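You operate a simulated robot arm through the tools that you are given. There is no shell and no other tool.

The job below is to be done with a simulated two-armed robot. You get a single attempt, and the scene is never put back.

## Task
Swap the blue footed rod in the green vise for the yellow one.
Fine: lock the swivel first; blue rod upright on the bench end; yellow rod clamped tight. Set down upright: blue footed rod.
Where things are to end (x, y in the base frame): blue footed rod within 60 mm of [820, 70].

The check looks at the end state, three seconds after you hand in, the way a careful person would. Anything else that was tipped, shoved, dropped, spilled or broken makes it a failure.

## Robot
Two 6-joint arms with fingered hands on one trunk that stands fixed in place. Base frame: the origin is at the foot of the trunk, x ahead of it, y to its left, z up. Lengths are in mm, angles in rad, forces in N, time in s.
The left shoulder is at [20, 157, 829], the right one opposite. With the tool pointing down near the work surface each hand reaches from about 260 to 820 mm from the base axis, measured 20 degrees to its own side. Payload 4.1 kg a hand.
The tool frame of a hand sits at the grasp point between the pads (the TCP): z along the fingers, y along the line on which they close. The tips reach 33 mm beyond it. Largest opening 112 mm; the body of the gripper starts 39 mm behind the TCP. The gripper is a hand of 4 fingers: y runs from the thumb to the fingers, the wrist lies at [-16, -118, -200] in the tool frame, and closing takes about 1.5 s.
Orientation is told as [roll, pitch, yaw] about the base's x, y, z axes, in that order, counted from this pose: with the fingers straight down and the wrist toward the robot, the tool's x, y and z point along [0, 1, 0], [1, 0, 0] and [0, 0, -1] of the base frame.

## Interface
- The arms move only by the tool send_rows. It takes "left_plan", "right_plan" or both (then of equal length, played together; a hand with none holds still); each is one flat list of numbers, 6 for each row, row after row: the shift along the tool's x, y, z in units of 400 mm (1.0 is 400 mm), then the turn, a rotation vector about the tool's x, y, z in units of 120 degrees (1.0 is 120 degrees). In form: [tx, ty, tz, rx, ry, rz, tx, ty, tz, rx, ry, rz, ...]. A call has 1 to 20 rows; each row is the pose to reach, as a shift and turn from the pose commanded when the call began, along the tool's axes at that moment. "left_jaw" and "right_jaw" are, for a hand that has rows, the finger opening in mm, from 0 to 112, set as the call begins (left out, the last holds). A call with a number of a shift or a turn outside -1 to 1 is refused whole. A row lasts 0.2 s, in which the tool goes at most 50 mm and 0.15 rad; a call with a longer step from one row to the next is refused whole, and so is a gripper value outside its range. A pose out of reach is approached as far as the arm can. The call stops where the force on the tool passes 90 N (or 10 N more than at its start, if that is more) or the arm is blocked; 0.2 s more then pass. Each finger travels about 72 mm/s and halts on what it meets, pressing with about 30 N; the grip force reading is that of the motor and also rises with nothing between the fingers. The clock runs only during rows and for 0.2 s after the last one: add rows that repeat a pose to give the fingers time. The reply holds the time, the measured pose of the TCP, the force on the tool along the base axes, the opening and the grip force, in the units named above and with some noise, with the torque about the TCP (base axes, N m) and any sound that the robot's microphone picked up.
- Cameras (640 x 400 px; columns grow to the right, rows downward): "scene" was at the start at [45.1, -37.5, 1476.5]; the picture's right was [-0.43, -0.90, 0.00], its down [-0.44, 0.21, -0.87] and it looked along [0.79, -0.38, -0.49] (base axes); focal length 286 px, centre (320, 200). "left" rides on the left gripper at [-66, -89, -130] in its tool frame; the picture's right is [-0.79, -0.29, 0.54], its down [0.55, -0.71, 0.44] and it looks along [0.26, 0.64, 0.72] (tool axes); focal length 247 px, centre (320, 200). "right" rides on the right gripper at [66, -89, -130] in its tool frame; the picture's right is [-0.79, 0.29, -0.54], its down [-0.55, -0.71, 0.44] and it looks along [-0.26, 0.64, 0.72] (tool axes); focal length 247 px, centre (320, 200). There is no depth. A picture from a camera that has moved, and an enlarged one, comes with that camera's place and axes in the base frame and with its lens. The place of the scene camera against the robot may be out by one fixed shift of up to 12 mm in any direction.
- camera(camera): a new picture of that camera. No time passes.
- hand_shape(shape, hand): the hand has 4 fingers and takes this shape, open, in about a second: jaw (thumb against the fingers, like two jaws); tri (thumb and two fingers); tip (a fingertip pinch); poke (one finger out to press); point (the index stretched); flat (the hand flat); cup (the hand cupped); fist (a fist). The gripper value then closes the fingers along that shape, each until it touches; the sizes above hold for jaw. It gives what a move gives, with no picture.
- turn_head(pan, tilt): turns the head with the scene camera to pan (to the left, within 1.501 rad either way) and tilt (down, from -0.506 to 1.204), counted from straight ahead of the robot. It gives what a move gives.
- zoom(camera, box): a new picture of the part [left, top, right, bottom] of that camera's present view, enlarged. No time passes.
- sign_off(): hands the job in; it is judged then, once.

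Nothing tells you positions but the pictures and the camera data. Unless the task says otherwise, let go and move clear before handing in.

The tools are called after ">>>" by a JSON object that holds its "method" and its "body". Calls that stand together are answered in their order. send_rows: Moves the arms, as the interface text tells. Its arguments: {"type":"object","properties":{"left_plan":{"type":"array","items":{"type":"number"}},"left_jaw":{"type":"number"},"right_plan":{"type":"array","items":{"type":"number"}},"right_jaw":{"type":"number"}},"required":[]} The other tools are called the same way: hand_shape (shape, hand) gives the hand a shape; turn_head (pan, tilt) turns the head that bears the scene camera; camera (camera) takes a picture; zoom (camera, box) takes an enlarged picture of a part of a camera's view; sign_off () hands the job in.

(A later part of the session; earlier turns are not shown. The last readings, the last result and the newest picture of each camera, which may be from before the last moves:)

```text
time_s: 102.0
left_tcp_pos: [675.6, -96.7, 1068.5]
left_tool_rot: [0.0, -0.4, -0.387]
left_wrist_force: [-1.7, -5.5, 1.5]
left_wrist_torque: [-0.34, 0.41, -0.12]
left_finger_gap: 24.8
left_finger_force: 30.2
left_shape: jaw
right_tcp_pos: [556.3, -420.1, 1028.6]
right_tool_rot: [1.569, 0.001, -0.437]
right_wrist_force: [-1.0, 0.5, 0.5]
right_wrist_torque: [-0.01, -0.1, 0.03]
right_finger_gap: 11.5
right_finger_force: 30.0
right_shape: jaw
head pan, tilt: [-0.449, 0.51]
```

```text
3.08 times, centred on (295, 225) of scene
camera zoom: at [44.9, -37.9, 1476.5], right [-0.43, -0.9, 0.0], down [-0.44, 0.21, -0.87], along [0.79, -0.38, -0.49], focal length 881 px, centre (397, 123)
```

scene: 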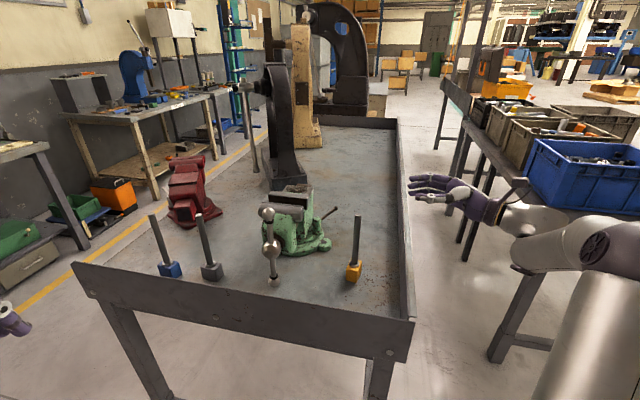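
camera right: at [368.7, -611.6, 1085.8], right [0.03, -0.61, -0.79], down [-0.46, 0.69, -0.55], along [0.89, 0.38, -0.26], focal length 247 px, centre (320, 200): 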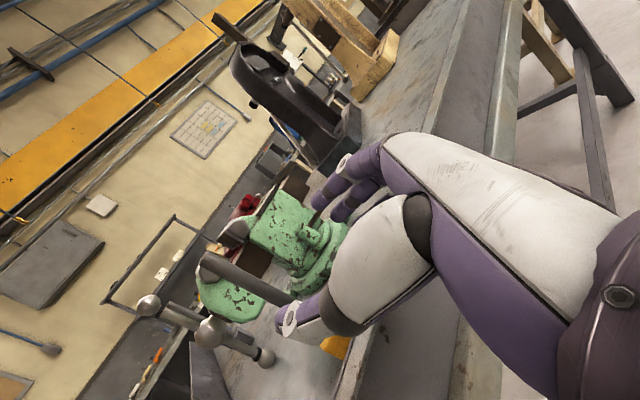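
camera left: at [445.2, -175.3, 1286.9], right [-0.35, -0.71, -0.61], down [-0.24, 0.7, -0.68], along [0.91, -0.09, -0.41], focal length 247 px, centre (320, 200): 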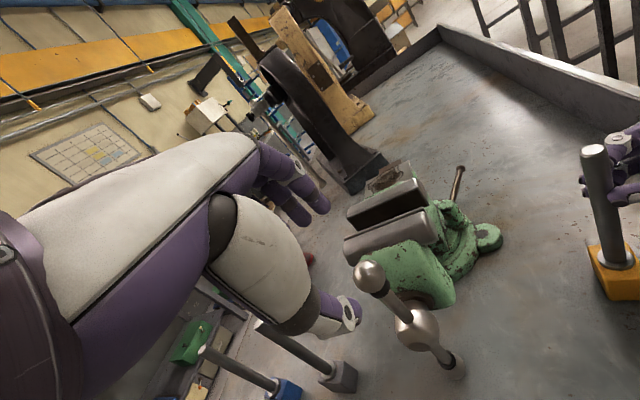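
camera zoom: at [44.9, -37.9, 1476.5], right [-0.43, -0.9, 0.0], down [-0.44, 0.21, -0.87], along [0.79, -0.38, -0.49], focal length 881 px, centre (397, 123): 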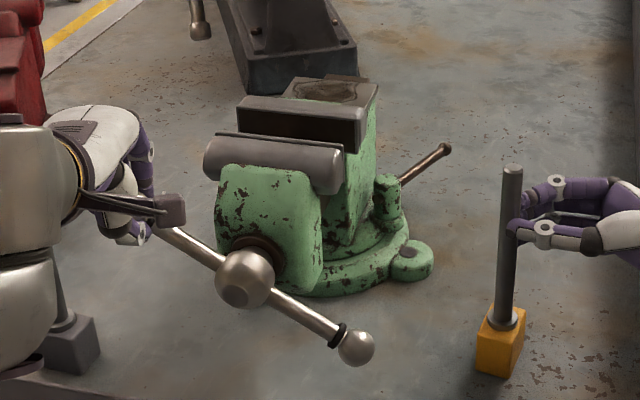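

The jaws are wider and the forces are low. I'll release, and withdraw the left arm fully so the right can swing in.

>>> {"method": "send_rows", "body": {"left_plan": [0, 0, 0, 0, 0, 0, 0, 0, 0, 0, 0, 0, 0, 0, 0, 0, 0, 0, 0, 0, 0, 0, 0, 0, 0, 0, -0.1, 0, 0, 0, 0, 0, -0.2, 0, 0, 0, 0.045, -0.0918, -0.2508, 0, 0, 0, 0.09, -0.1836, -0.3016, 0, 0, 0, 0.135, -0.2753, -0.3523, 0, 0, 0, 0.18, -0.3671, -0.4031, 0, 0, 0, 0.225, -0.4589, -0.4539, 0, 0, 0, 0.27, -0.5507, -0.5047, 0, 0, 0, 0.315, -0.6424, -0.5554, 0, 0, 0, 0.36, -0.7342, -0.6062, 0, 0, 0, 0.405, -0.826, -0.657, 0, 0, 0], "left_jaw": 65}}

>>> {"method": "camera", "body": {"camera": "scene"}}

>>> {"method": "zoom", "body": {"camera": "scene", "box": [250, 170, 330, 240]}}

>>> {"method": "zoom", "body": {"camera": "left", "box": [390, 30, 510, 170]}}

```text
time_s: 105.2
left_tcp_pos: [359.8, 205.8, 1183.9]
left_tool_rot: [0.001, -0.399, -0.389]
left_wrist_force: [-0.4, 0.4, -0.1]
left_wrist_torque: [-0.01, -0.01, 0.0]
left_finger_gap: 64.7
left_finger_force: 0.1
left_shape: jaw
right_tcp_pos: [555.7, -419.5, 1030.1]
right_tool_rot: [1.568, 0.002, -0.434]
right_wrist_force: [-0.2, -0.6, 0.6]
right_wrist_torque: [-0.05, -0.1, -0.04]
right_finger_gap: 11.2
right_finger_force: 30.6
right_shape: jaw
head pan, tilt: [-0.449, 0.51]
```

```text
taken
```

scene: 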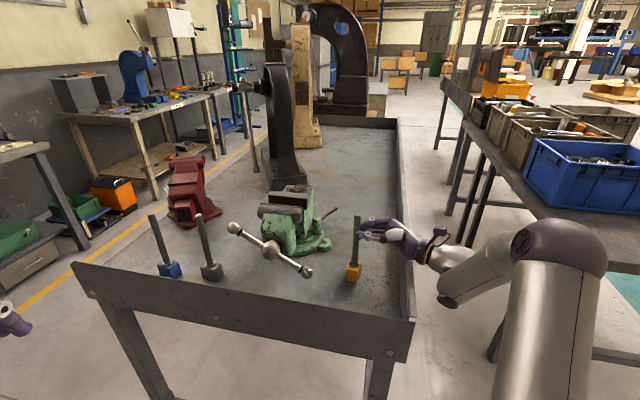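

```text
5.71 times, centred on (290, 205) of scene
camera zoom: at [45.4, -37.8, 1476.5], right [-0.43, -0.9, 0.0], down [-0.44, 0.21, -0.87], along [0.79, -0.38, -0.49], focal length 1635 px, centre (491, 171)
```

zoom: 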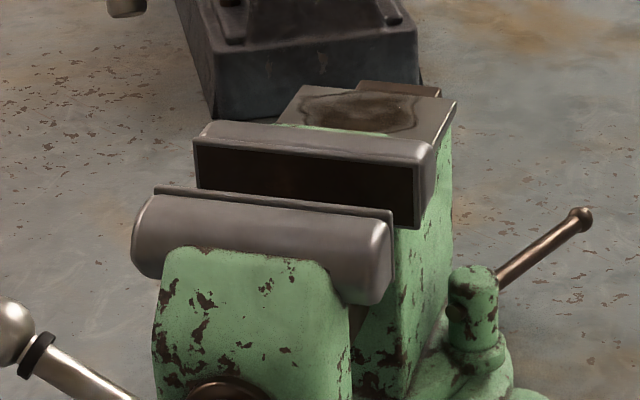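

```text
2.86 times, centred on (450, 100) of left
camera zoom: at [211.1, 196.1, 1269.1], right [-0.35, -0.71, -0.61], down [-0.24, 0.7, -0.68], along [0.91, -0.09, -0.41], focal length 706 px, centre (-51, 486)
```

zoom: 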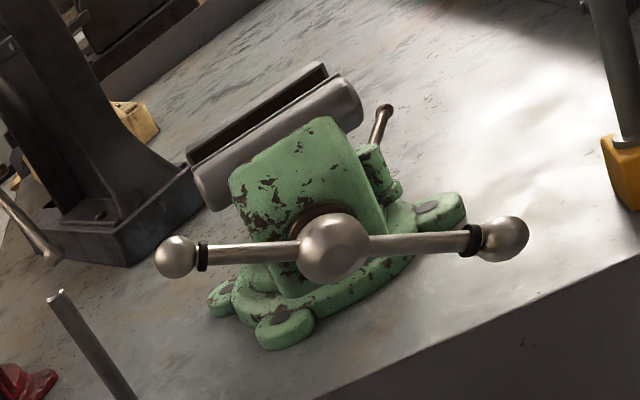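

The jaw gap is about 46 mm and the jaw top is near z 1077. Now I'll lift the yellow rod straight up.

>>> {"method": "send_rows", "body": {"right_plan": [0.05, 0, 0, 0, 0, 0, 0.12, 0, 0, 0, 0, 0, 0.2, 0, 0, 0, 0, 0, 0.3, 0, 0, 0, 0, 0]}}

>>> {"method": "zoom", "body": {"camera": "scene", "box": [310, 140, 450, 280]}}

>>> {"method": "camera", "body": {"camera": "right"}}

```text
time_s: 106.2
left_tcp_pos: [359.8, 205.3, 1183.1]
left_tool_rot: [0.004, -0.4, -0.387]
left_wrist_force: [0.9, -0.4, 0.1]
left_wrist_torque: [0.02, 0.0, -0.02]
left_finger_gap: 64.6
left_finger_force: 0.0
left_shape: jaw
right_tcp_pos: [556.5, -421.5, 1149.9]
right_tool_rot: [1.567, 0.002, -0.436]
right_wrist_force: [0.0, -0.3, -8.8]
right_wrist_torque: [-0.21, 0.04, 0.04]
right_finger_gap: 11.4
right_finger_force: 29.5
right_shape: jaw
head pan, tilt: [-0.449, 0.51]
```

```text
2.86 times, centred on (380, 210) of scene
camera zoom: at [45.6, -37.9, 1476.5], right [-0.43, -0.9, 0.0], down [-0.44, 0.21, -0.87], along [0.79, -0.38, -0.49], focal length 818 px, centre (149, 171)
```

zoom: 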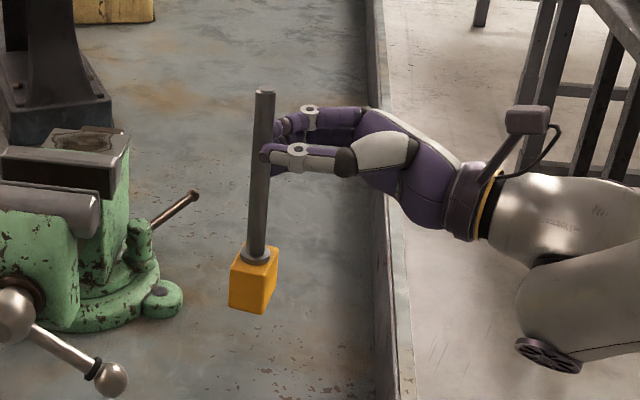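

```text
taken
camera right: at [419.7, -501.9, 1216.1], right [0.03, -0.61, -0.79], down [-0.46, 0.69, -0.55], along [0.89, 0.38, -0.26], focal length 247 px, centre (320, 200)
```

right: 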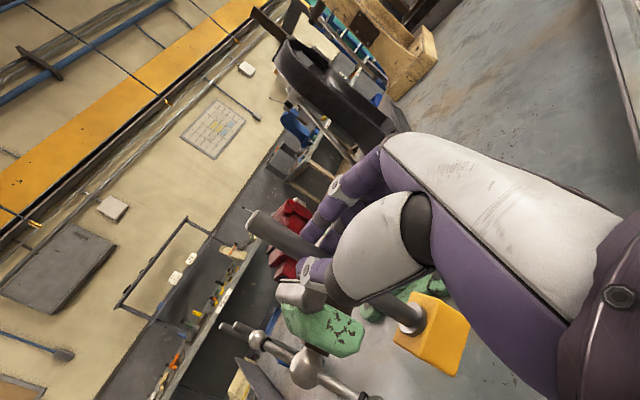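

Lifted cleanly. I'll raise further while turning the heading to 30°.

>>> {"method": "send_rows", "body": {"right_plan": [0.06, 0.0088, 0.0325, -0.0584, 0, 0, 0.12, 0.0176, 0.065, -0.1168, 0, 0, 0.18, 0.0264, 0.0975, -0.1752, 0, 0, 0.22, 0.0352, 0.13, -0.2336, 0, 0, 0.2375, 0.044, 0.1625, -0.292, 0, 0]}}

>>> {"method": "camera", "body": {"camera": "scene"}}

>>> {"method": "camera", "body": {"camera": "right"}}

```text
time_s: 107.4
left_tcp_pos: [360.1, 205.1, 1182.5]
left_tool_rot: [0.0, -0.4, -0.389]
left_wrist_force: [0.1, 0.4, -0.4]
left_wrist_torque: [0.03, 0.01, -0.03]
left_finger_gap: 64.2
left_finger_force: 0.1
left_shape: jaw
right_tcp_pos: [598.1, -368.7, 1245.3]
right_tool_rot: [1.568, 0.003, -1.046]
right_wrist_force: [-0.1, -0.3, -8.6]
right_wrist_torque: [-0.13, 0.17, 0.04]
right_finger_gap: 11.2
right_finger_force: 29.8
right_shape: jaw
head pan, tilt: [-0.449, 0.51]
```

```text
taken
```

scene: 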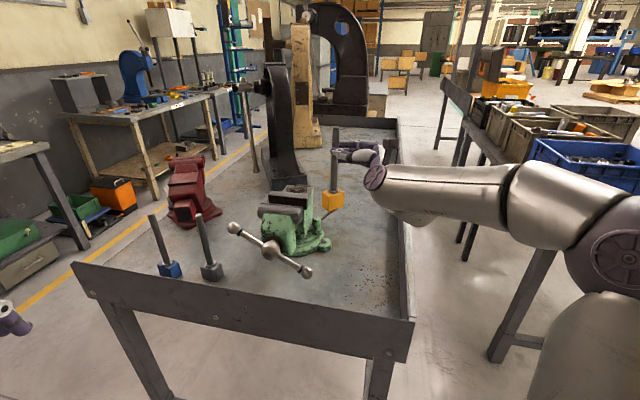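

```text
taken
camera right: at [441.5, -357.7, 1311.5], right [-0.33, -0.52, -0.79], down [0.02, 0.83, -0.55], along [0.95, -0.19, -0.26], focal length 247 px, centre (320, 200)
```

right: 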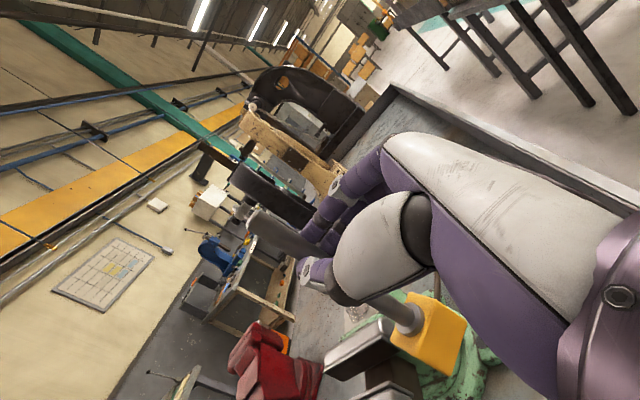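

Now I'll swing to over the jaws with the block's short side across them, heading about -14.5°.

>>> {"method": "send_rows", "body": {"right_plan": [0.01, -0.0219, 0.0628, -0.0619, 0, 0, 0.015, -0.0438, 0.1255, -0.1238, 0, 0, 0.015, -0.0658, 0.1883, -0.1858, 0, 0, 0.015, -0.0877, 0.251, -0.2477, 0, 0, 0.015, -0.1096, 0.3138, -0.3096, 0, 0, 0.015, -0.1315, 0.3765, -0.3715, 0, 0]}}

>>> {"method": "camera", "body": {"camera": "scene"}}

>>> {"method": "camera", "body": {"camera": "right"}}

>>> {"method": "camera", "body": {"camera": "left"}}

```text
time_s: 108.8
left_tcp_pos: [359.8, 205.7, 1183.8]
left_tool_rot: [0.0, -0.4, -0.389]
left_wrist_force: [0.8, -0.3, -0.2]
left_wrist_torque: [0.0, 0.01, 0.01]
left_finger_gap: 64.9
left_finger_force: 0.0
left_shape: jaw
right_tcp_pos: [703.4, -248.1, 1250.8]
right_tool_rot: [1.568, -0.002, -1.828]
right_wrist_force: [0.1, -0.5, -6.7]
right_wrist_torque: [0.09, 0.29, 0.07]
right_finger_gap: 10.9
right_finger_force: 29.8
right_shape: jaw
head pan, tilt: [-0.449, 0.51]
```

```text
taken
```

scene: 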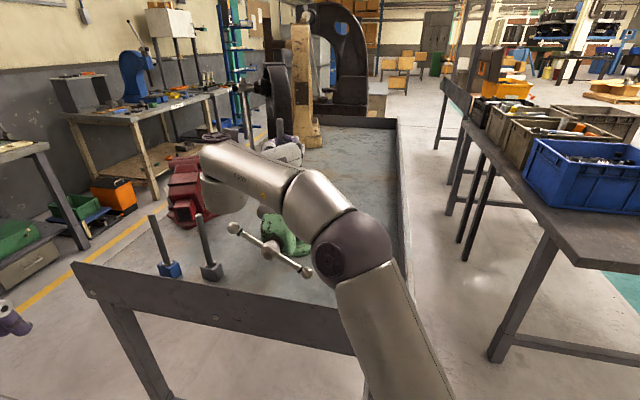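

```text
taken
camera right: at [599.5, -129.5, 1316.5], right [-0.6, -0.14, -0.79], down [0.6, 0.58, -0.56], along [0.53, -0.81, -0.26], focal length 247 px, centre (320, 200)
```

right: 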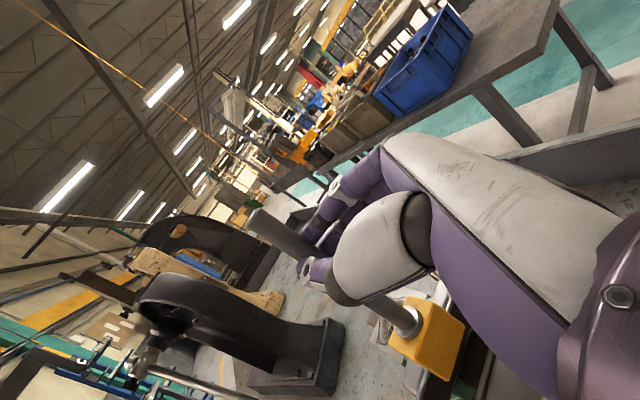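

```text
taken
camera left: at [211.1, 195.6, 1269.4], right [-0.35, -0.71, -0.61], down [-0.24, 0.7, -0.68], along [0.91, -0.09, -0.41], focal length 247 px, centre (320, 200)
```

left: 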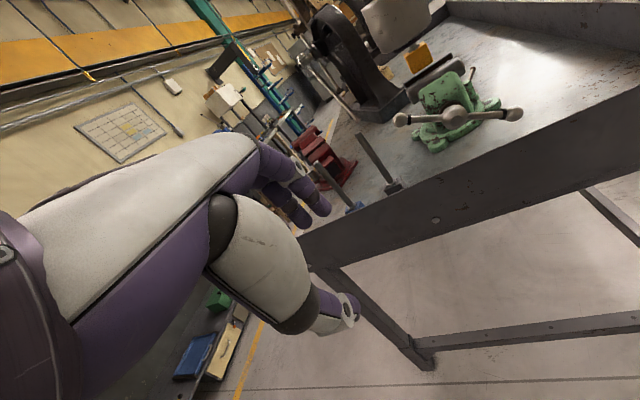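

It's over the vise. I'll check the foot's alignment with the jaw gap from the available views.

>>> {"method": "zoom", "body": {"camera": "right", "box": [340, 260, 520, 400]}}

>>> {"method": "zoom", "body": {"camera": "left", "box": [370, 10, 510, 150]}}

>>> {"method": "zoom", "body": {"camera": "scene", "box": [230, 100, 330, 250]}}

```text
2.86 times, centred on (430, 330) of right
camera zoom: at [599.5, -129.5, 1316.5], right [-0.6, -0.14, -0.79], down [0.6, 0.58, -0.56], along [0.53, -0.81, -0.26], focal length 706 px, centre (6, -171)
```

zoom: 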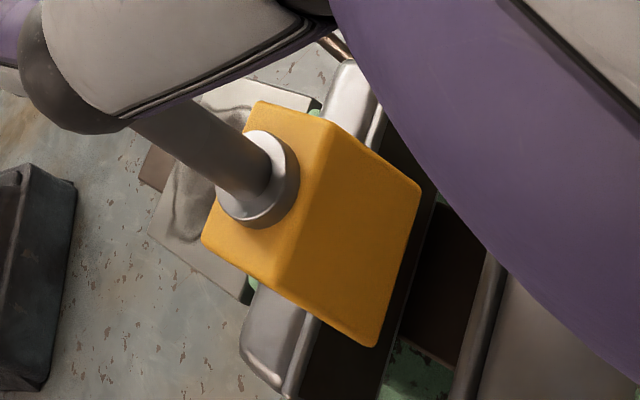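

```text
2.86 times, centred on (440, 80) of left
camera zoom: at [211.1, 195.6, 1269.4], right [-0.35, -0.71, -0.61], down [-0.24, 0.7, -0.68], along [0.91, -0.09, -0.41], focal length 706 px, centre (-23, 543)
```

zoom: 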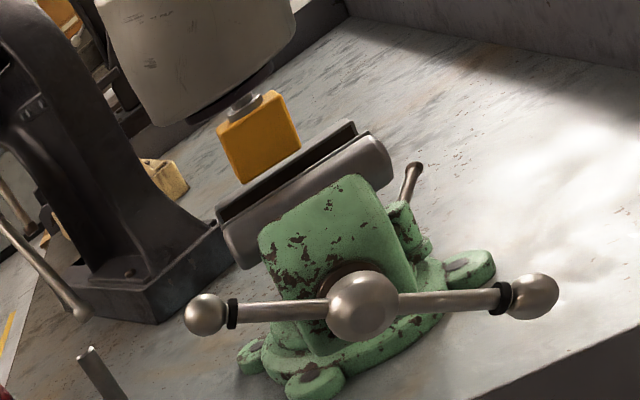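

```text
2.67 times, centred on (280, 175) of scene
camera zoom: at [44.9, -38.0, 1476.5], right [-0.43, -0.9, 0.0], down [-0.44, 0.21, -0.87], along [0.79, -0.38, -0.49], focal length 763 px, centre (427, 267)
```

zoom: 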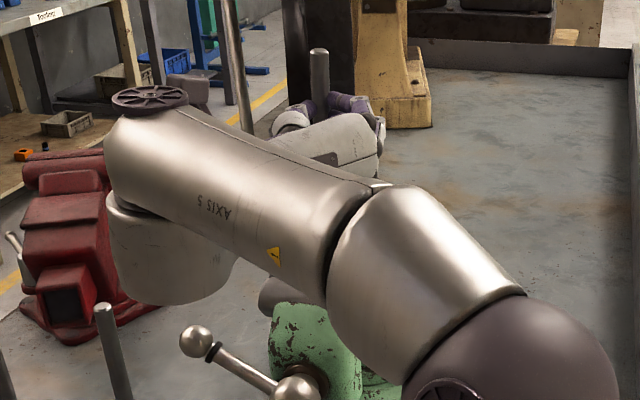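

The long side is parallel to the jaws within about a degree, with roughly 5–8 mm of clearance either side. I'll nudge 3 mm towards the front jaw to centre it and lower halfway.

>>> {"method": "send_rows", "body": {"right_plan": [0, -0.003, -0.007, 0, 0, 0, -0.03, -0.003, -0.007, 0, 0, 0, -0.06, -0.003, -0.007, 0, 0, 0, -0.0875, -0.003, -0.007, 0, 0, 0]}}

>>> {"method": "zoom", "body": {"camera": "right", "box": [340, 260, 520, 400]}}

>>> {"method": "zoom", "body": {"camera": "left", "box": [370, 10, 510, 150]}}

```text
time_s: 109.8
left_tcp_pos: [359.0, 206.7, 1183.4]
left_tool_rot: [0.002, -0.399, -0.387]
left_wrist_force: [-0.1, -0.9, -0.9]
left_wrist_torque: [0.01, -0.01, -0.05]
left_finger_gap: 64.9
left_finger_force: 0.1
left_shape: jaw
right_tcp_pos: [699.4, -246.2, 1214.6]
right_tool_rot: [1.568, -0.003, -1.826]
right_wrist_force: [-0.7, -0.8, -0.2]
right_wrist_torque: [-0.01, 0.01, -0.01]
right_finger_gap: 9.6
right_finger_force: 29.7
right_shape: jaw
head pan, tilt: [-0.449, 0.51]
```

```text
2.86 times, centred on (430, 330) of right
camera zoom: at [597.0, -128.3, 1281.2], right [-0.6, -0.14, -0.79], down [0.6, 0.58, -0.56], along [0.53, -0.8, -0.26], focal length 706 px, centre (6, -171)
```

zoom: 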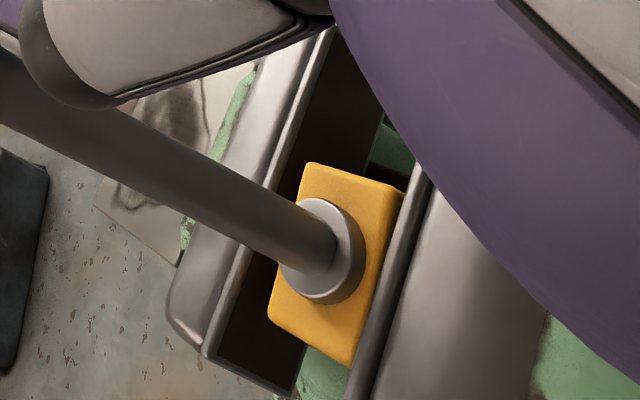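

```text
2.86 times, centred on (440, 80) of left
camera zoom: at [211.1, 196.2, 1269.4], right [-0.35, -0.71, -0.61], down [-0.24, 0.7, -0.68], along [0.91, -0.09, -0.41], focal length 706 px, centre (-23, 543)
```

zoom: 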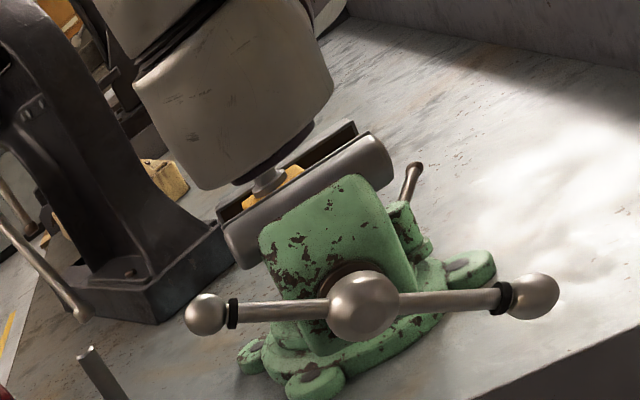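

The rod has slid down through the fingers, and the foot is now seated between the jaws with no load on the hand. I'll check how it stands.

>>> {"method": "camera", "body": {"camera": "right"}}

>>> {"method": "zoom", "body": {"camera": "scene", "box": [240, 110, 330, 220]}}

>>> {"method": "zoom", "body": {"camera": "left", "box": [370, 0, 470, 110]}}

```text
taken
camera right: at [597.0, -128.3, 1281.2], right [-0.6, -0.14, -0.79], down [0.6, 0.58, -0.56], along [0.53, -0.8, -0.26], focal length 247 px, centre (320, 200)
```

right: 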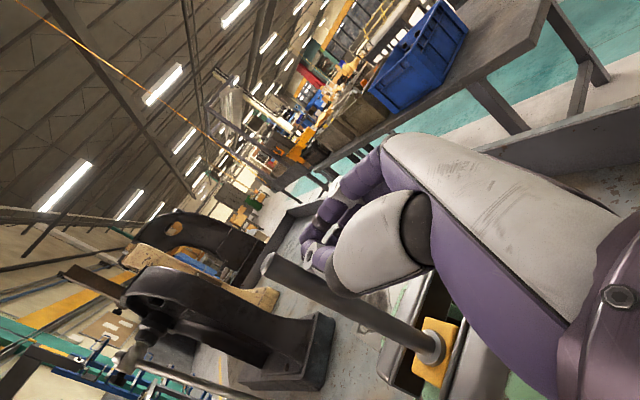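

```text
3.64 times, centred on (285, 165) of scene
camera zoom: at [44.8, -37.5, 1476.6], right [-0.43, -0.9, 0.0], down [-0.44, 0.21, -0.87], along [0.79, -0.38, -0.49], focal length 1041 px, centre (447, 327)
```

zoom: 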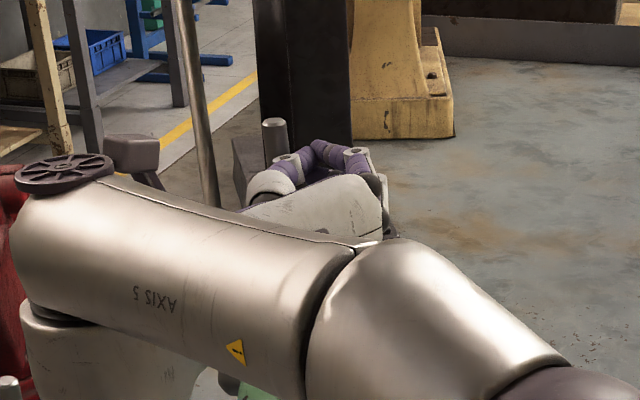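

```text
3.64 times, centred on (420, 55) of left
camera zoom: at [211.1, 196.2, 1269.4], right [-0.35, -0.71, -0.61], down [-0.24, 0.7, -0.68], along [0.91, -0.09, -0.41], focal length 898 px, centre (-44, 727)
```

zoom: 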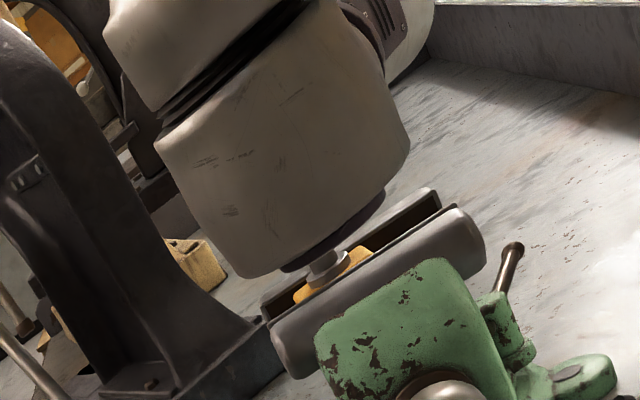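

The rod slipped out past the fingertips and is standing upright in the jaws, within about 2–3°. I'll back the right hand straight out, away from it.

>>> {"method": "send_rows", "body": {"right_plan": [0, 0, -0.03, 0, 0, 0, 0, 0, -0.08, 0, 0, 0, 0, 0, -0.15, 0, 0, 0, 0.02, 0, -0.22, 0, 0, 0]}}

>>> {"method": "camera", "body": {"camera": "right"}}

>>> {"method": "zoom", "body": {"camera": "left", "box": [370, 0, 510, 130]}}

```text
time_s: 110.8
left_tcp_pos: [360.3, 205.8, 1182.8]
left_tool_rot: [0.002, -0.398, -0.387]
left_wrist_force: [-0.3, -0.5, 0.3]
left_wrist_torque: [0.01, 0.02, 0.02]
left_finger_gap: 64.8
left_finger_force: 0.1
left_shape: jaw
right_tcp_pos: [616.0, -223.2, 1224.2]
right_tool_rot: [1.57, -0.002, -1.826]
right_wrist_force: [-0.2, -0.6, 0.1]
right_wrist_torque: [-0.01, -0.01, 0.0]
right_finger_gap: 9.6
right_finger_force: 29.7
right_shape: jaw
head pan, tilt: [-0.449, 0.51]
```

```text
taken
camera right: at [512.3, -105.6, 1289.7], right [-0.6, -0.14, -0.79], down [0.6, 0.58, -0.55], along [0.54, -0.8, -0.26], focal length 247 px, centre (320, 200)
```

right: 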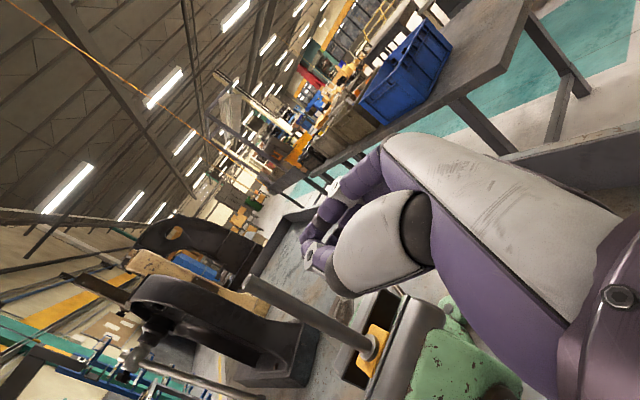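

```text
3.08 times, centred on (440, 65) of left
camera zoom: at [211.6, 196.1, 1269.3], right [-0.35, -0.71, -0.61], down [-0.24, 0.7, -0.68], along [0.91, -0.09, -0.41], focal length 760 px, centre (-49, 615)
```

zoom: 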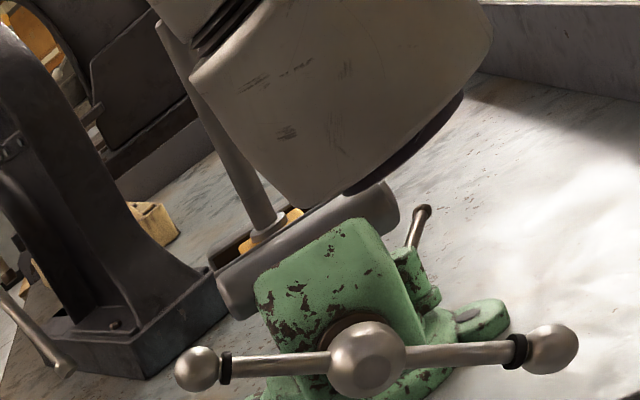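

Yellow is standing in the jaws. I'll take the right hand well away to the right, then bring the left hand back to ball B.

>>> {"method": "send_rows", "body": {"right_plan": [0.018, 0.1049, -0.0118, 0.0626, 0, 0, 0.036, 0.2098, -0.0236, 0.1252, 0, 0, 0.054, 0.3147, -0.0354, 0.1878, 0, 0, 0.072, 0.4196, -0.0472, 0.2504, 0, 0, 0.09, 0.5245, -0.059, 0.313, 0, 0]}}

>>> {"method": "camera", "body": {"camera": "scene"}}

>>> {"method": "zoom", "body": {"camera": "scene", "box": [240, 120, 340, 230]}}

>>> {"method": "camera", "body": {"camera": "right"}}

```text
time_s: 112.0
left_tcp_pos: [359.3, 206.3, 1183.5]
left_tool_rot: [0.002, -0.399, -0.388]
left_wrist_force: [-0.1, 0.5, -0.3]
left_wrist_torque: [-0.04, 0.0, 0.0]
left_finger_gap: 64.7
left_finger_force: 0.1
left_shape: jaw
right_tcp_pos: [541.0, -420.7, 1261.8]
right_tool_rot: [1.568, 0.002, -1.17]
right_wrist_force: [0.1, 0.2, -0.8]
right_wrist_torque: [-0.02, 0.0, -0.02]
right_finger_gap: 9.8
right_finger_force: 30.3
right_shape: jaw
head pan, tilt: [-0.449, 0.51]
```

```text
taken
```

scene: 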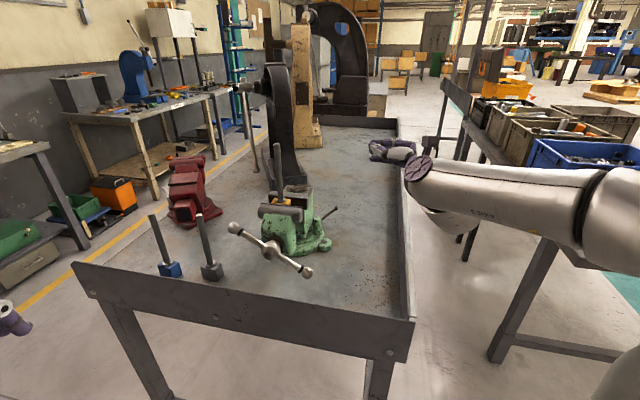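

```text
3.64 times, centred on (290, 175) of scene
camera zoom: at [45.3, -37.1, 1476.5], right [-0.43, -0.9, 0.0], down [-0.44, 0.21, -0.87], along [0.79, -0.38, -0.49], focal length 1041 px, centre (429, 291)
```

zoom: 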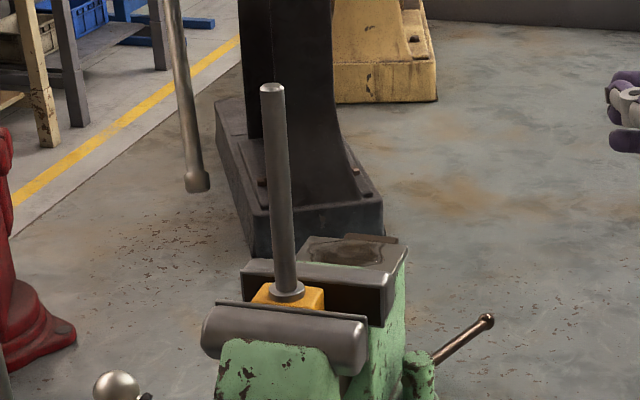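

```text
taken
camera right: at [385.9, -390.6, 1327.4], right [-0.39, -0.47, -0.79], down [0.12, 0.82, -0.55], along [0.91, -0.31, -0.26], focal length 247 px, centre (320, 200)
```

right: 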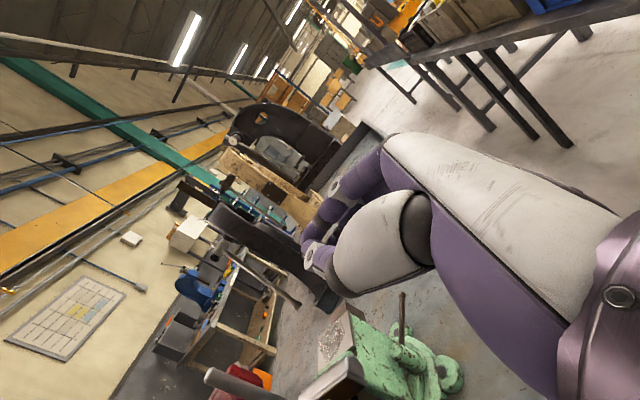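

The yellow rod is vertical and its foot sits at the same level the blue one did. Now I'll bring the left hand back to ball B on the left.

>>> {"method": "send_rows", "body": {"left_plan": [-0.0448, 0.0916, 0.051, 0, 0, 0, -0.0896, 0.1831, 0.102, 0, 0, 0, -0.1343, 0.2747, 0.153, 0, 0, 0, -0.1791, 0.3662, 0.204, 0, 0, 0, -0.2239, 0.4578, 0.255, 0, 0, 0, -0.2687, 0.5493, 0.306, 0, 0, 0, -0.3134, 0.6409, 0.357, 0, 0, 0, -0.3582, 0.7324, 0.408, 0, 0, 0, -0.403, 0.824, 0.459, 0, 0, 0], "left_jaw": 70}}

>>> {"method": "camera", "body": {"camera": "left"}}

```text
time_s: 114.0
left_tcp_pos: [645.7, -83.2, 1142.6]
left_tool_rot: [0.003, -0.399, -0.388]
left_wrist_force: [-0.6, 0.2, 0.2]
left_wrist_torque: [-0.03, -0.02, -0.02]
left_finger_gap: 70.0
left_finger_force: 0.1
left_shape: jaw
right_tcp_pos: [540.7, -421.4, 1261.5]
right_tool_rot: [1.569, 0.0, -1.171]
right_wrist_force: [-0.6, -0.4, 0.8]
right_wrist_torque: [0.03, 0.05, -0.02]
right_finger_gap: 9.4
right_finger_force: 29.8
right_shape: jaw
head pan, tilt: [-0.449, 0.51]
```

```text
taken
camera left: at [497.3, -94.2, 1229.3], right [-0.35, -0.71, -0.61], down [-0.24, 0.7, -0.68], along [0.91, -0.09, -0.41], focal length 247 px, centre (320, 200)
```

left: 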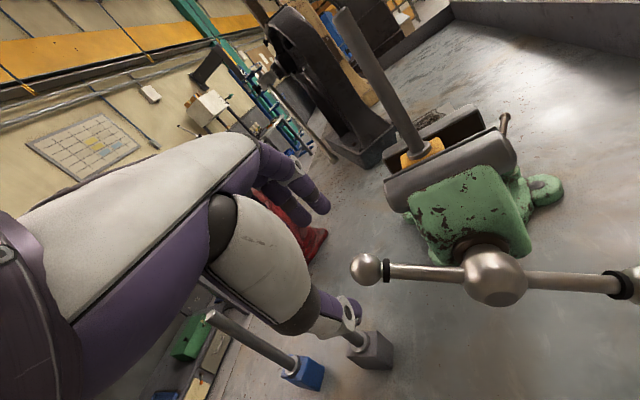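

Ball B is at about (685,-100,1057). Going in and gripping.

>>> {"method": "send_rows", "body": {"left_plan": [-0.001, 0.005, 0.065, 0, 0, 0, -0.002, 0.01, 0.13, 0, 0, 0, -0.002, 0.0155, 0.193, 0, 0, 0]}}

>>> {"method": "send_rows", "body": {"left_plan": [0, 0, 0, 0, 0, 0, 0, 0, 0, 0, 0, 0, 0, 0, 0, 0, 0, 0, 0, 0, 0, 0, 0, 0, 0, 0, 0, 0, 0, 0, 0, 0, 0, 0, 0, 0], "left_jaw": 0}}

>>> {"method": "zoom", "body": {"camera": "left", "box": [200, 80, 520, 340]}}

```text
time_s: 114.8
left_tcp_pos: [679.5, -98.8, 1073.4]
left_tool_rot: [0.001, -0.401, -0.388]
left_wrist_force: [-0.3, 0.3, 0.4]
left_wrist_torque: [0.03, 0.03, 0.0]
left_finger_gap: 69.7
left_finger_force: 0.1
left_shape: jaw
right_tcp_pos: [540.8, -421.2, 1261.8]
right_tool_rot: [1.568, 0.0, -1.168]
right_wrist_force: [-0.6, -0.1, 0.4]
right_wrist_torque: [-0.02, -0.01, 0.04]
right_finger_gap: 9.7
right_finger_force: 30.0
right_shape: jaw
head pan, tilt: [-0.449, 0.51]
```

```text
time_s: 116.2
left_tcp_pos: [678.2, -99.5, 1074.0]
left_tool_rot: [0.003, -0.4, -0.386]
left_wrist_force: [-2.9, -1.2, -4.9]
left_wrist_torque: [-0.02, 0.06, 0.02]
left_finger_gap: 24.4
left_finger_force: 30.1
left_shape: jaw
right_tcp_pos: [540.7, -420.4, 1261.2]
right_tool_rot: [1.57, 0.0, -1.169]
right_wrist_force: [-0.5, 0.4, 0.2]
right_wrist_torque: [-0.02, -0.01, 0.0]
right_finger_gap: 9.2
right_finger_force: 30.5
right_shape: jaw
head pan, tilt: [-0.449, 0.51]
```

```text
1.54 times, centred on (360, 210) of left
camera zoom: at [529.8, -109.2, 1159.5], right [-0.35, -0.71, -0.61], down [-0.24, 0.7, -0.68], along [0.91, -0.09, -0.41], focal length 380 px, centre (258, 185)
```

zoom: 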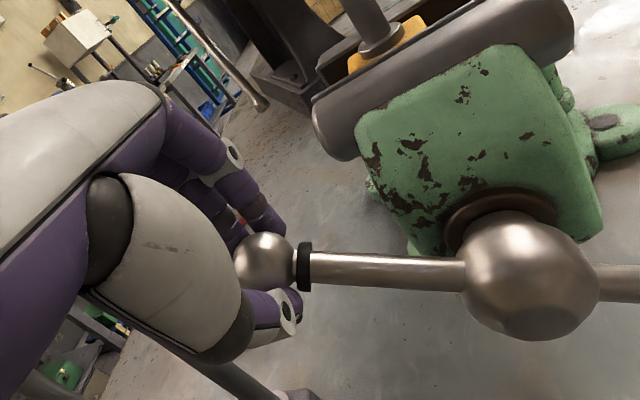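

Now tighten: I'll swing ball B clockwise, first back up to the top.

>>> {"method": "send_rows", "body": {"left_plan": [-0.029, 0.0111, -0.0363, 0, 0, 0, -0.0638, 0.0185, -0.0683, 0, 0, 0, -0.1035, 0.0225, -0.0943, 0, 0, 0, -0.147, 0.0228, -0.1138, 0, 0, 0, -0.193, 0.0193, -0.1265, 0, 0, 0, -0.2398, 0.0125, -0.1315, 0, 0, 0]}}

>>> {"method": "zoom", "body": {"camera": "left", "box": [200, 80, 520, 340]}}

>>> {"method": "zoom", "body": {"camera": "scene", "box": [220, 120, 360, 280]}}

```text
time_s: 117.6
left_tcp_pos: [627.7, -181.1, 1123.5]
left_tool_rot: [0.001, -0.399, -0.388]
left_wrist_force: [-10.1, 11.6, -3.6]
left_wrist_torque: [0.36, 0.21, 0.17]
left_finger_gap: 22.6
left_finger_force: 30.2
left_shape: jaw
right_tcp_pos: [540.6, -419.9, 1261.8]
right_tool_rot: [1.569, 0.0, -1.17]
right_wrist_force: [0.0, 0.2, -0.4]
right_wrist_torque: [0.02, 0.01, 0.0]
right_finger_gap: 9.4
right_finger_force: 30.3
right_shape: jaw
head pan, tilt: [-0.449, 0.51]
```

```text
1.54 times, centred on (360, 210) of left
camera zoom: at [478.9, -191.3, 1210.2], right [-0.35, -0.71, -0.61], down [-0.24, 0.7, -0.68], along [0.91, -0.09, -0.41], focal length 380 px, centre (258, 185)
```

zoom: 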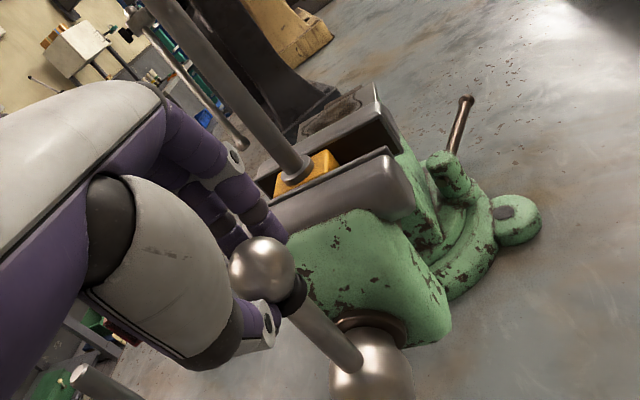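

```text
2.50 times, centred on (290, 200) of scene
camera zoom: at [44.8, -36.9, 1476.6], right [-0.43, -0.9, 0.0], down [-0.44, 0.21, -0.87], along [0.79, -0.38, -0.49], focal length 716 px, centre (395, 200)
```

zoom: 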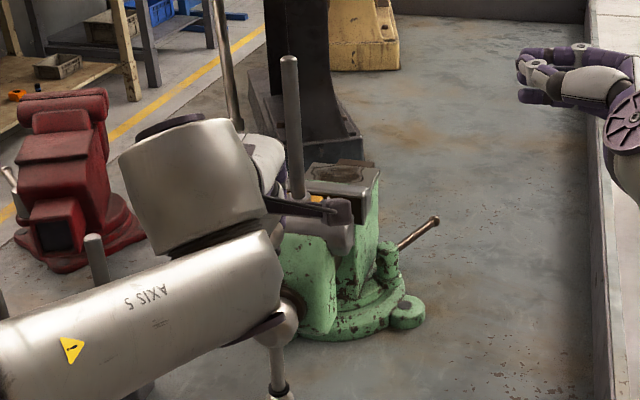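

It's rotating well. Continuing clockwise to the right side.

>>> {"method": "send_rows", "body": {"left_plan": [-0.0465, -0.01, 0.0025, 0, 0, 0, -0.0913, -0.0228, 0.0128, 0, 0, 0, -0.1333, -0.0378, 0.0303, 0, 0, 0]}}

>>> {"method": "zoom", "body": {"camera": "left", "box": [200, 80, 520, 340]}}

>>> {"method": "zoom", "body": {"camera": "scene", "box": [220, 120, 360, 280]}}

```text
time_s: 118.4
left_tcp_pos: [597.8, -226.7, 1105.9]
left_tool_rot: [0.001, -0.399, -0.386]
left_wrist_force: [-13.4, 15.4, -2.9]
left_wrist_torque: [0.47, 0.28, 0.16]
left_finger_gap: 22.8
left_finger_force: 31.0
left_shape: jaw
right_tcp_pos: [540.3, -421.6, 1262.5]
right_tool_rot: [1.568, 0.0, -1.168]
right_wrist_force: [-0.6, 0.3, -0.2]
right_wrist_torque: [0.0, 0.03, -0.02]
right_finger_gap: 9.6
right_finger_force: 29.7
right_shape: jaw
head pan, tilt: [-0.449, 0.51]
```

```text
1.54 times, centred on (360, 210) of left
camera zoom: at [449.6, -237.4, 1192.4], right [-0.35, -0.71, -0.61], down [-0.24, 0.7, -0.68], along [0.91, -0.09, -0.41], focal length 380 px, centre (258, 185)
```

zoom: 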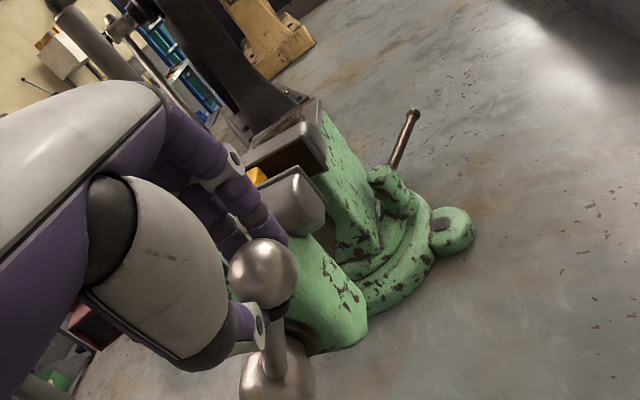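

```text
2.50 times, centred on (290, 200) of scene
camera zoom: at [44.7, -36.7, 1476.6], right [-0.43, -0.9, 0.0], down [-0.44, 0.21, -0.87], along [0.79, -0.38, -0.49], focal length 716 px, centre (395, 200)
```

zoom: 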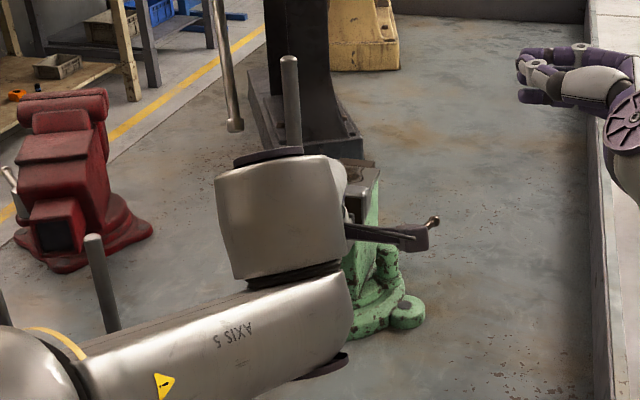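

The side force is mostly along the screw, because my feed estimate was a bit large. I'll continue clockwise in 5° steps without more feed, looking for the clamp resistance.

>>> {"method": "send_rows", "body": {"left_plan": [-0.019, -0.0095, 0.0108, 0, 0, 0, -0.0365, -0.0193, 0.023, 0, 0, 0, -0.053, -0.0295, 0.0373, 0, 0, 0, -0.068, -0.04, 0.0525, 0, 0, 0]}}

>>> {"method": "zoom", "body": {"camera": "left", "box": [200, 80, 520, 340]}}

>>> {"method": "zoom", "body": {"camera": "right", "box": [180, 260, 480, 400]}}

```text
time_s: 119.4
left_tcp_pos: [581.5, -250.1, 1082.3]
left_tool_rot: [0.003, -0.399, -0.387]
left_wrist_force: [-13.3, 16.3, 3.4]
left_wrist_torque: [0.69, 0.3, 0.33]
left_finger_gap: 23.0
left_finger_force: 29.7
left_shape: jaw
right_tcp_pos: [541.0, -420.2, 1263.2]
right_tool_rot: [1.569, 0.0, -1.169]
right_wrist_force: [-0.1, -0.5, -0.4]
right_wrist_torque: [0.0, 0.0, 0.03]
right_finger_gap: 9.6
right_finger_force: 30.2
right_shape: jaw
head pan, tilt: [-0.449, 0.51]
```

```text
1.54 times, centred on (360, 210) of left
camera zoom: at [433.5, -259.7, 1167.8], right [-0.35, -0.71, -0.61], down [-0.24, 0.7, -0.68], along [0.91, -0.09, -0.41], focal length 380 px, centre (258, 185)
```

zoom: 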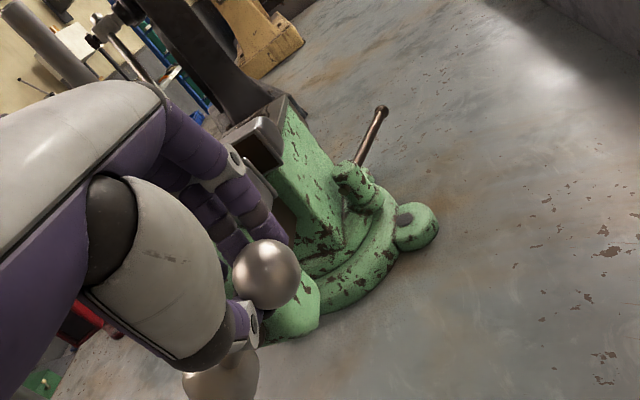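

```text
2.13 times, centred on (330, 330) of right
camera zoom: at [385.5, -389.8, 1328.0], right [-0.39, -0.48, -0.79], down [0.12, 0.82, -0.55], along [0.91, -0.31, -0.26], focal length 527 px, centre (299, -77)
```

zoom: 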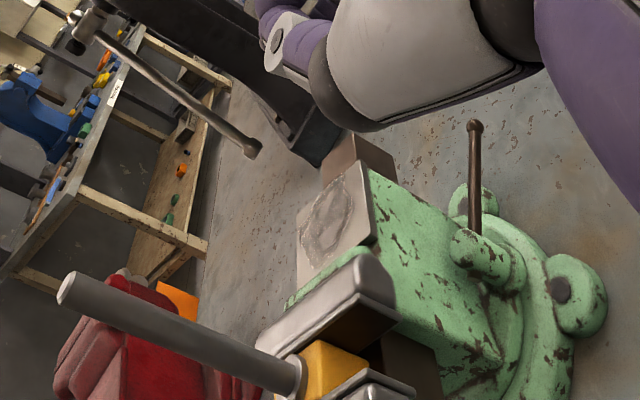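

There's no clamp resistance yet. Continuing clockwise.

>>> {"method": "send_rows", "body": {"left_plan": [-0.013, -0.0105, 0.0167, 0, 0, 0, -0.0248, -0.021, 0.0345, 0, 0, 0, -0.0345, -0.0315, 0.0535, 0, 0, 0, -0.0425, -0.042, 0.0733, 0, 0, 0]}}

>>> {"method": "zoom", "body": {"camera": "left", "box": [200, 80, 520, 340]}}

>>> {"method": "zoom", "body": {"camera": "right", "box": [240, 330, 400, 400]}}

```text
time_s: 120.4
left_tcp_pos: [570.2, -263.4, 1047.6]
left_tool_rot: [0.002, -0.399, -0.39]
left_wrist_force: [-15.2, 13.2, 5.0]
left_wrist_torque: [0.67, 0.35, 0.43]
left_finger_gap: 22.9
left_finger_force: 30.3
left_shape: jaw
right_tcp_pos: [540.2, -420.6, 1261.9]
right_tool_rot: [1.569, 0.002, -1.17]
right_wrist_force: [-0.5, 0.0, 0.8]
right_wrist_torque: [0.03, 0.01, 0.0]
right_finger_gap: 9.8
right_finger_force: 30.2
right_shape: jaw
head pan, tilt: [-0.449, 0.51]
```

```text
1.54 times, centred on (360, 210) of left
camera zoom: at [422.9, -273.9, 1133.1], right [-0.35, -0.71, -0.61], down [-0.24, 0.7, -0.68], along [0.91, -0.09, -0.41], focal length 380 px, centre (258, 185)
```

zoom: 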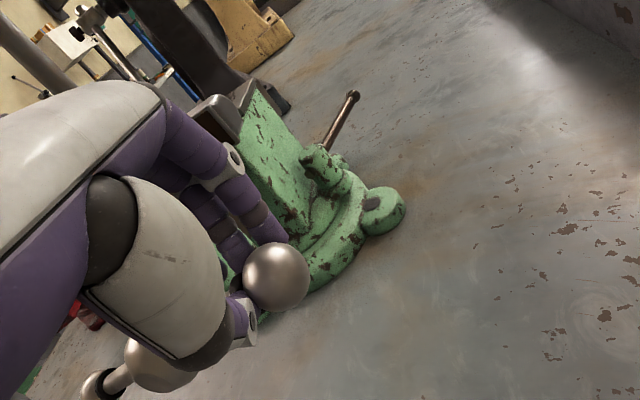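

```text
4.00 times, centred on (320, 365) of right
camera zoom: at [385.4, -390.0, 1328.0], right [-0.39, -0.47, -0.79], down [0.12, 0.82, -0.55], along [0.91, -0.31, -0.26], focal length 988 px, centre (320, -460)
```

zoom: 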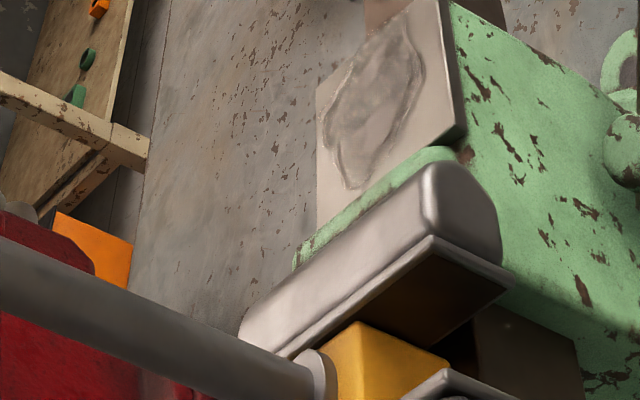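

Still free. Continuing down the right side in 5° steps.

>>> {"method": "send_rows", "body": {"left_plan": [-0.0058, -0.0103, 0.0208, 0, 0, 0, -0.01, -0.0203, 0.042, 0, 0, 0, -0.012, -0.03, 0.0633, 0, 0, 0, -0.012, -0.0393, 0.0855, 0, 0, 0]}}

>>> {"method": "camera", "body": {"camera": "left"}}

>>> {"method": "zoom", "body": {"camera": "right", "box": [240, 330, 400, 400]}}

```text
time_s: 121.4
left_tcp_pos: [569.3, -268.4, 1010.6]
left_tool_rot: [0.002, -0.402, -0.388]
left_wrist_force: [-17.1, 16.3, 8.7]
left_wrist_torque: [0.65, 0.3, 0.44]
left_finger_gap: 22.5
left_finger_force: 29.6
left_shape: jaw
right_tcp_pos: [539.5, -419.4, 1261.5]
right_tool_rot: [1.569, -0.001, -1.171]
right_wrist_force: [0.4, -0.3, 0.0]
right_wrist_torque: [0.02, -0.03, 0.03]
right_finger_gap: 9.7
right_finger_force: 29.9
right_shape: jaw
head pan, tilt: [-0.449, 0.51]
```

```text
taken
camera left: at [420.0, -277.7, 1096.5], right [-0.35, -0.71, -0.61], down [-0.24, 0.7, -0.68], along [0.91, -0.09, -0.41], focal length 247 px, centre (320, 200)
```

left: 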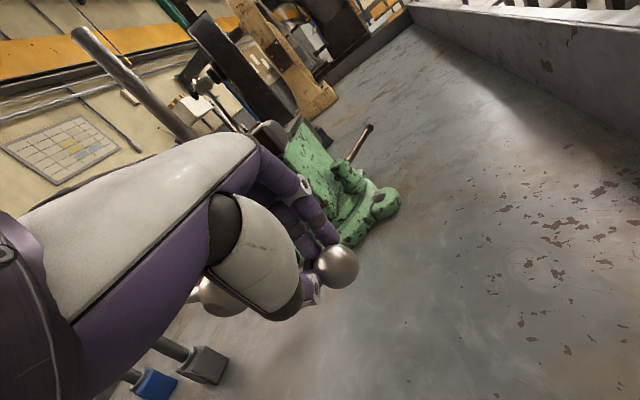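

```text
4.00 times, centred on (320, 365) of right
camera zoom: at [385.2, -389.8, 1328.1], right [-0.39, -0.48, -0.79], down [0.12, 0.82, -0.55], along [0.91, -0.31, -0.26], focal length 988 px, centre (320, -460)
```

zoom: 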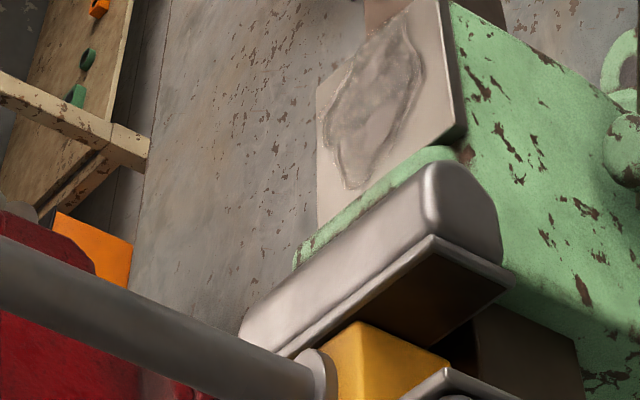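

By my angle count the jaws should close on the foot near -32°. I'll continue down in small steps.

>>> {"method": "send_rows", "body": {"left_plan": [0.002, -0.0088, 0.0218, 0, 0, 0, 0.006, -0.017, 0.0438, 0, 0, 0, 0.012, -0.0245, 0.0655, 0, 0, 0]}}

>>> {"method": "camera", "body": {"camera": "left"}}

>>> {"method": "zoom", "body": {"camera": "right", "box": [240, 330, 400, 400]}}

```text
time_s: 122.2
left_tcp_pos: [570.6, -265.0, 982.2]
left_tool_rot: [0.002, -0.399, -0.39]
left_wrist_force: [-19.6, 11.3, 12.7]
left_wrist_torque: [0.71, 0.21, 0.19]
left_finger_gap: 21.4
left_finger_force: 30.1
left_shape: jaw
right_tcp_pos: [540.2, -420.5, 1262.6]
right_tool_rot: [1.57, 0.001, -1.169]
right_wrist_force: [0.0, -0.6, 0.6]
right_wrist_torque: [0.01, -0.01, 0.0]
right_finger_gap: 9.7
right_finger_force: 30.1
right_shape: jaw
head pan, tilt: [-0.449, 0.51]
```

```text
taken
camera left: at [422.5, -273.8, 1067.9], right [-0.35, -0.71, -0.61], down [-0.24, 0.7, -0.68], along [0.91, -0.09, -0.41], focal length 247 px, centre (320, 200)
```

left: 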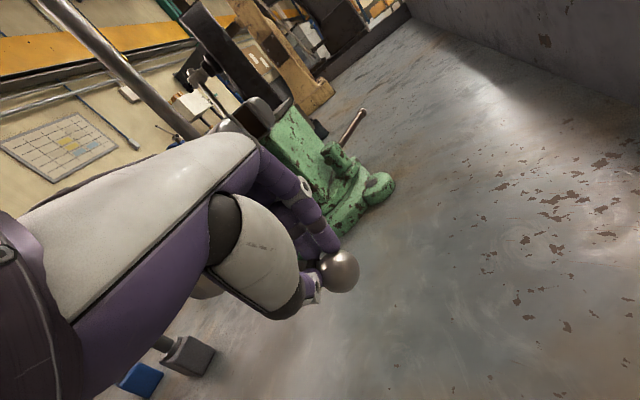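

```text
4.00 times, centred on (320, 365) of right
camera zoom: at [385.0, -390.1, 1328.1], right [-0.39, -0.47, -0.79], down [0.12, 0.82, -0.55], along [0.91, -0.31, -0.26], focal length 988 px, centre (320, -460)
```

zoom: 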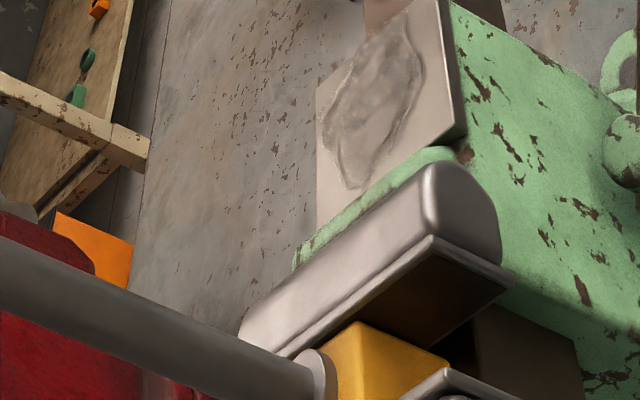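

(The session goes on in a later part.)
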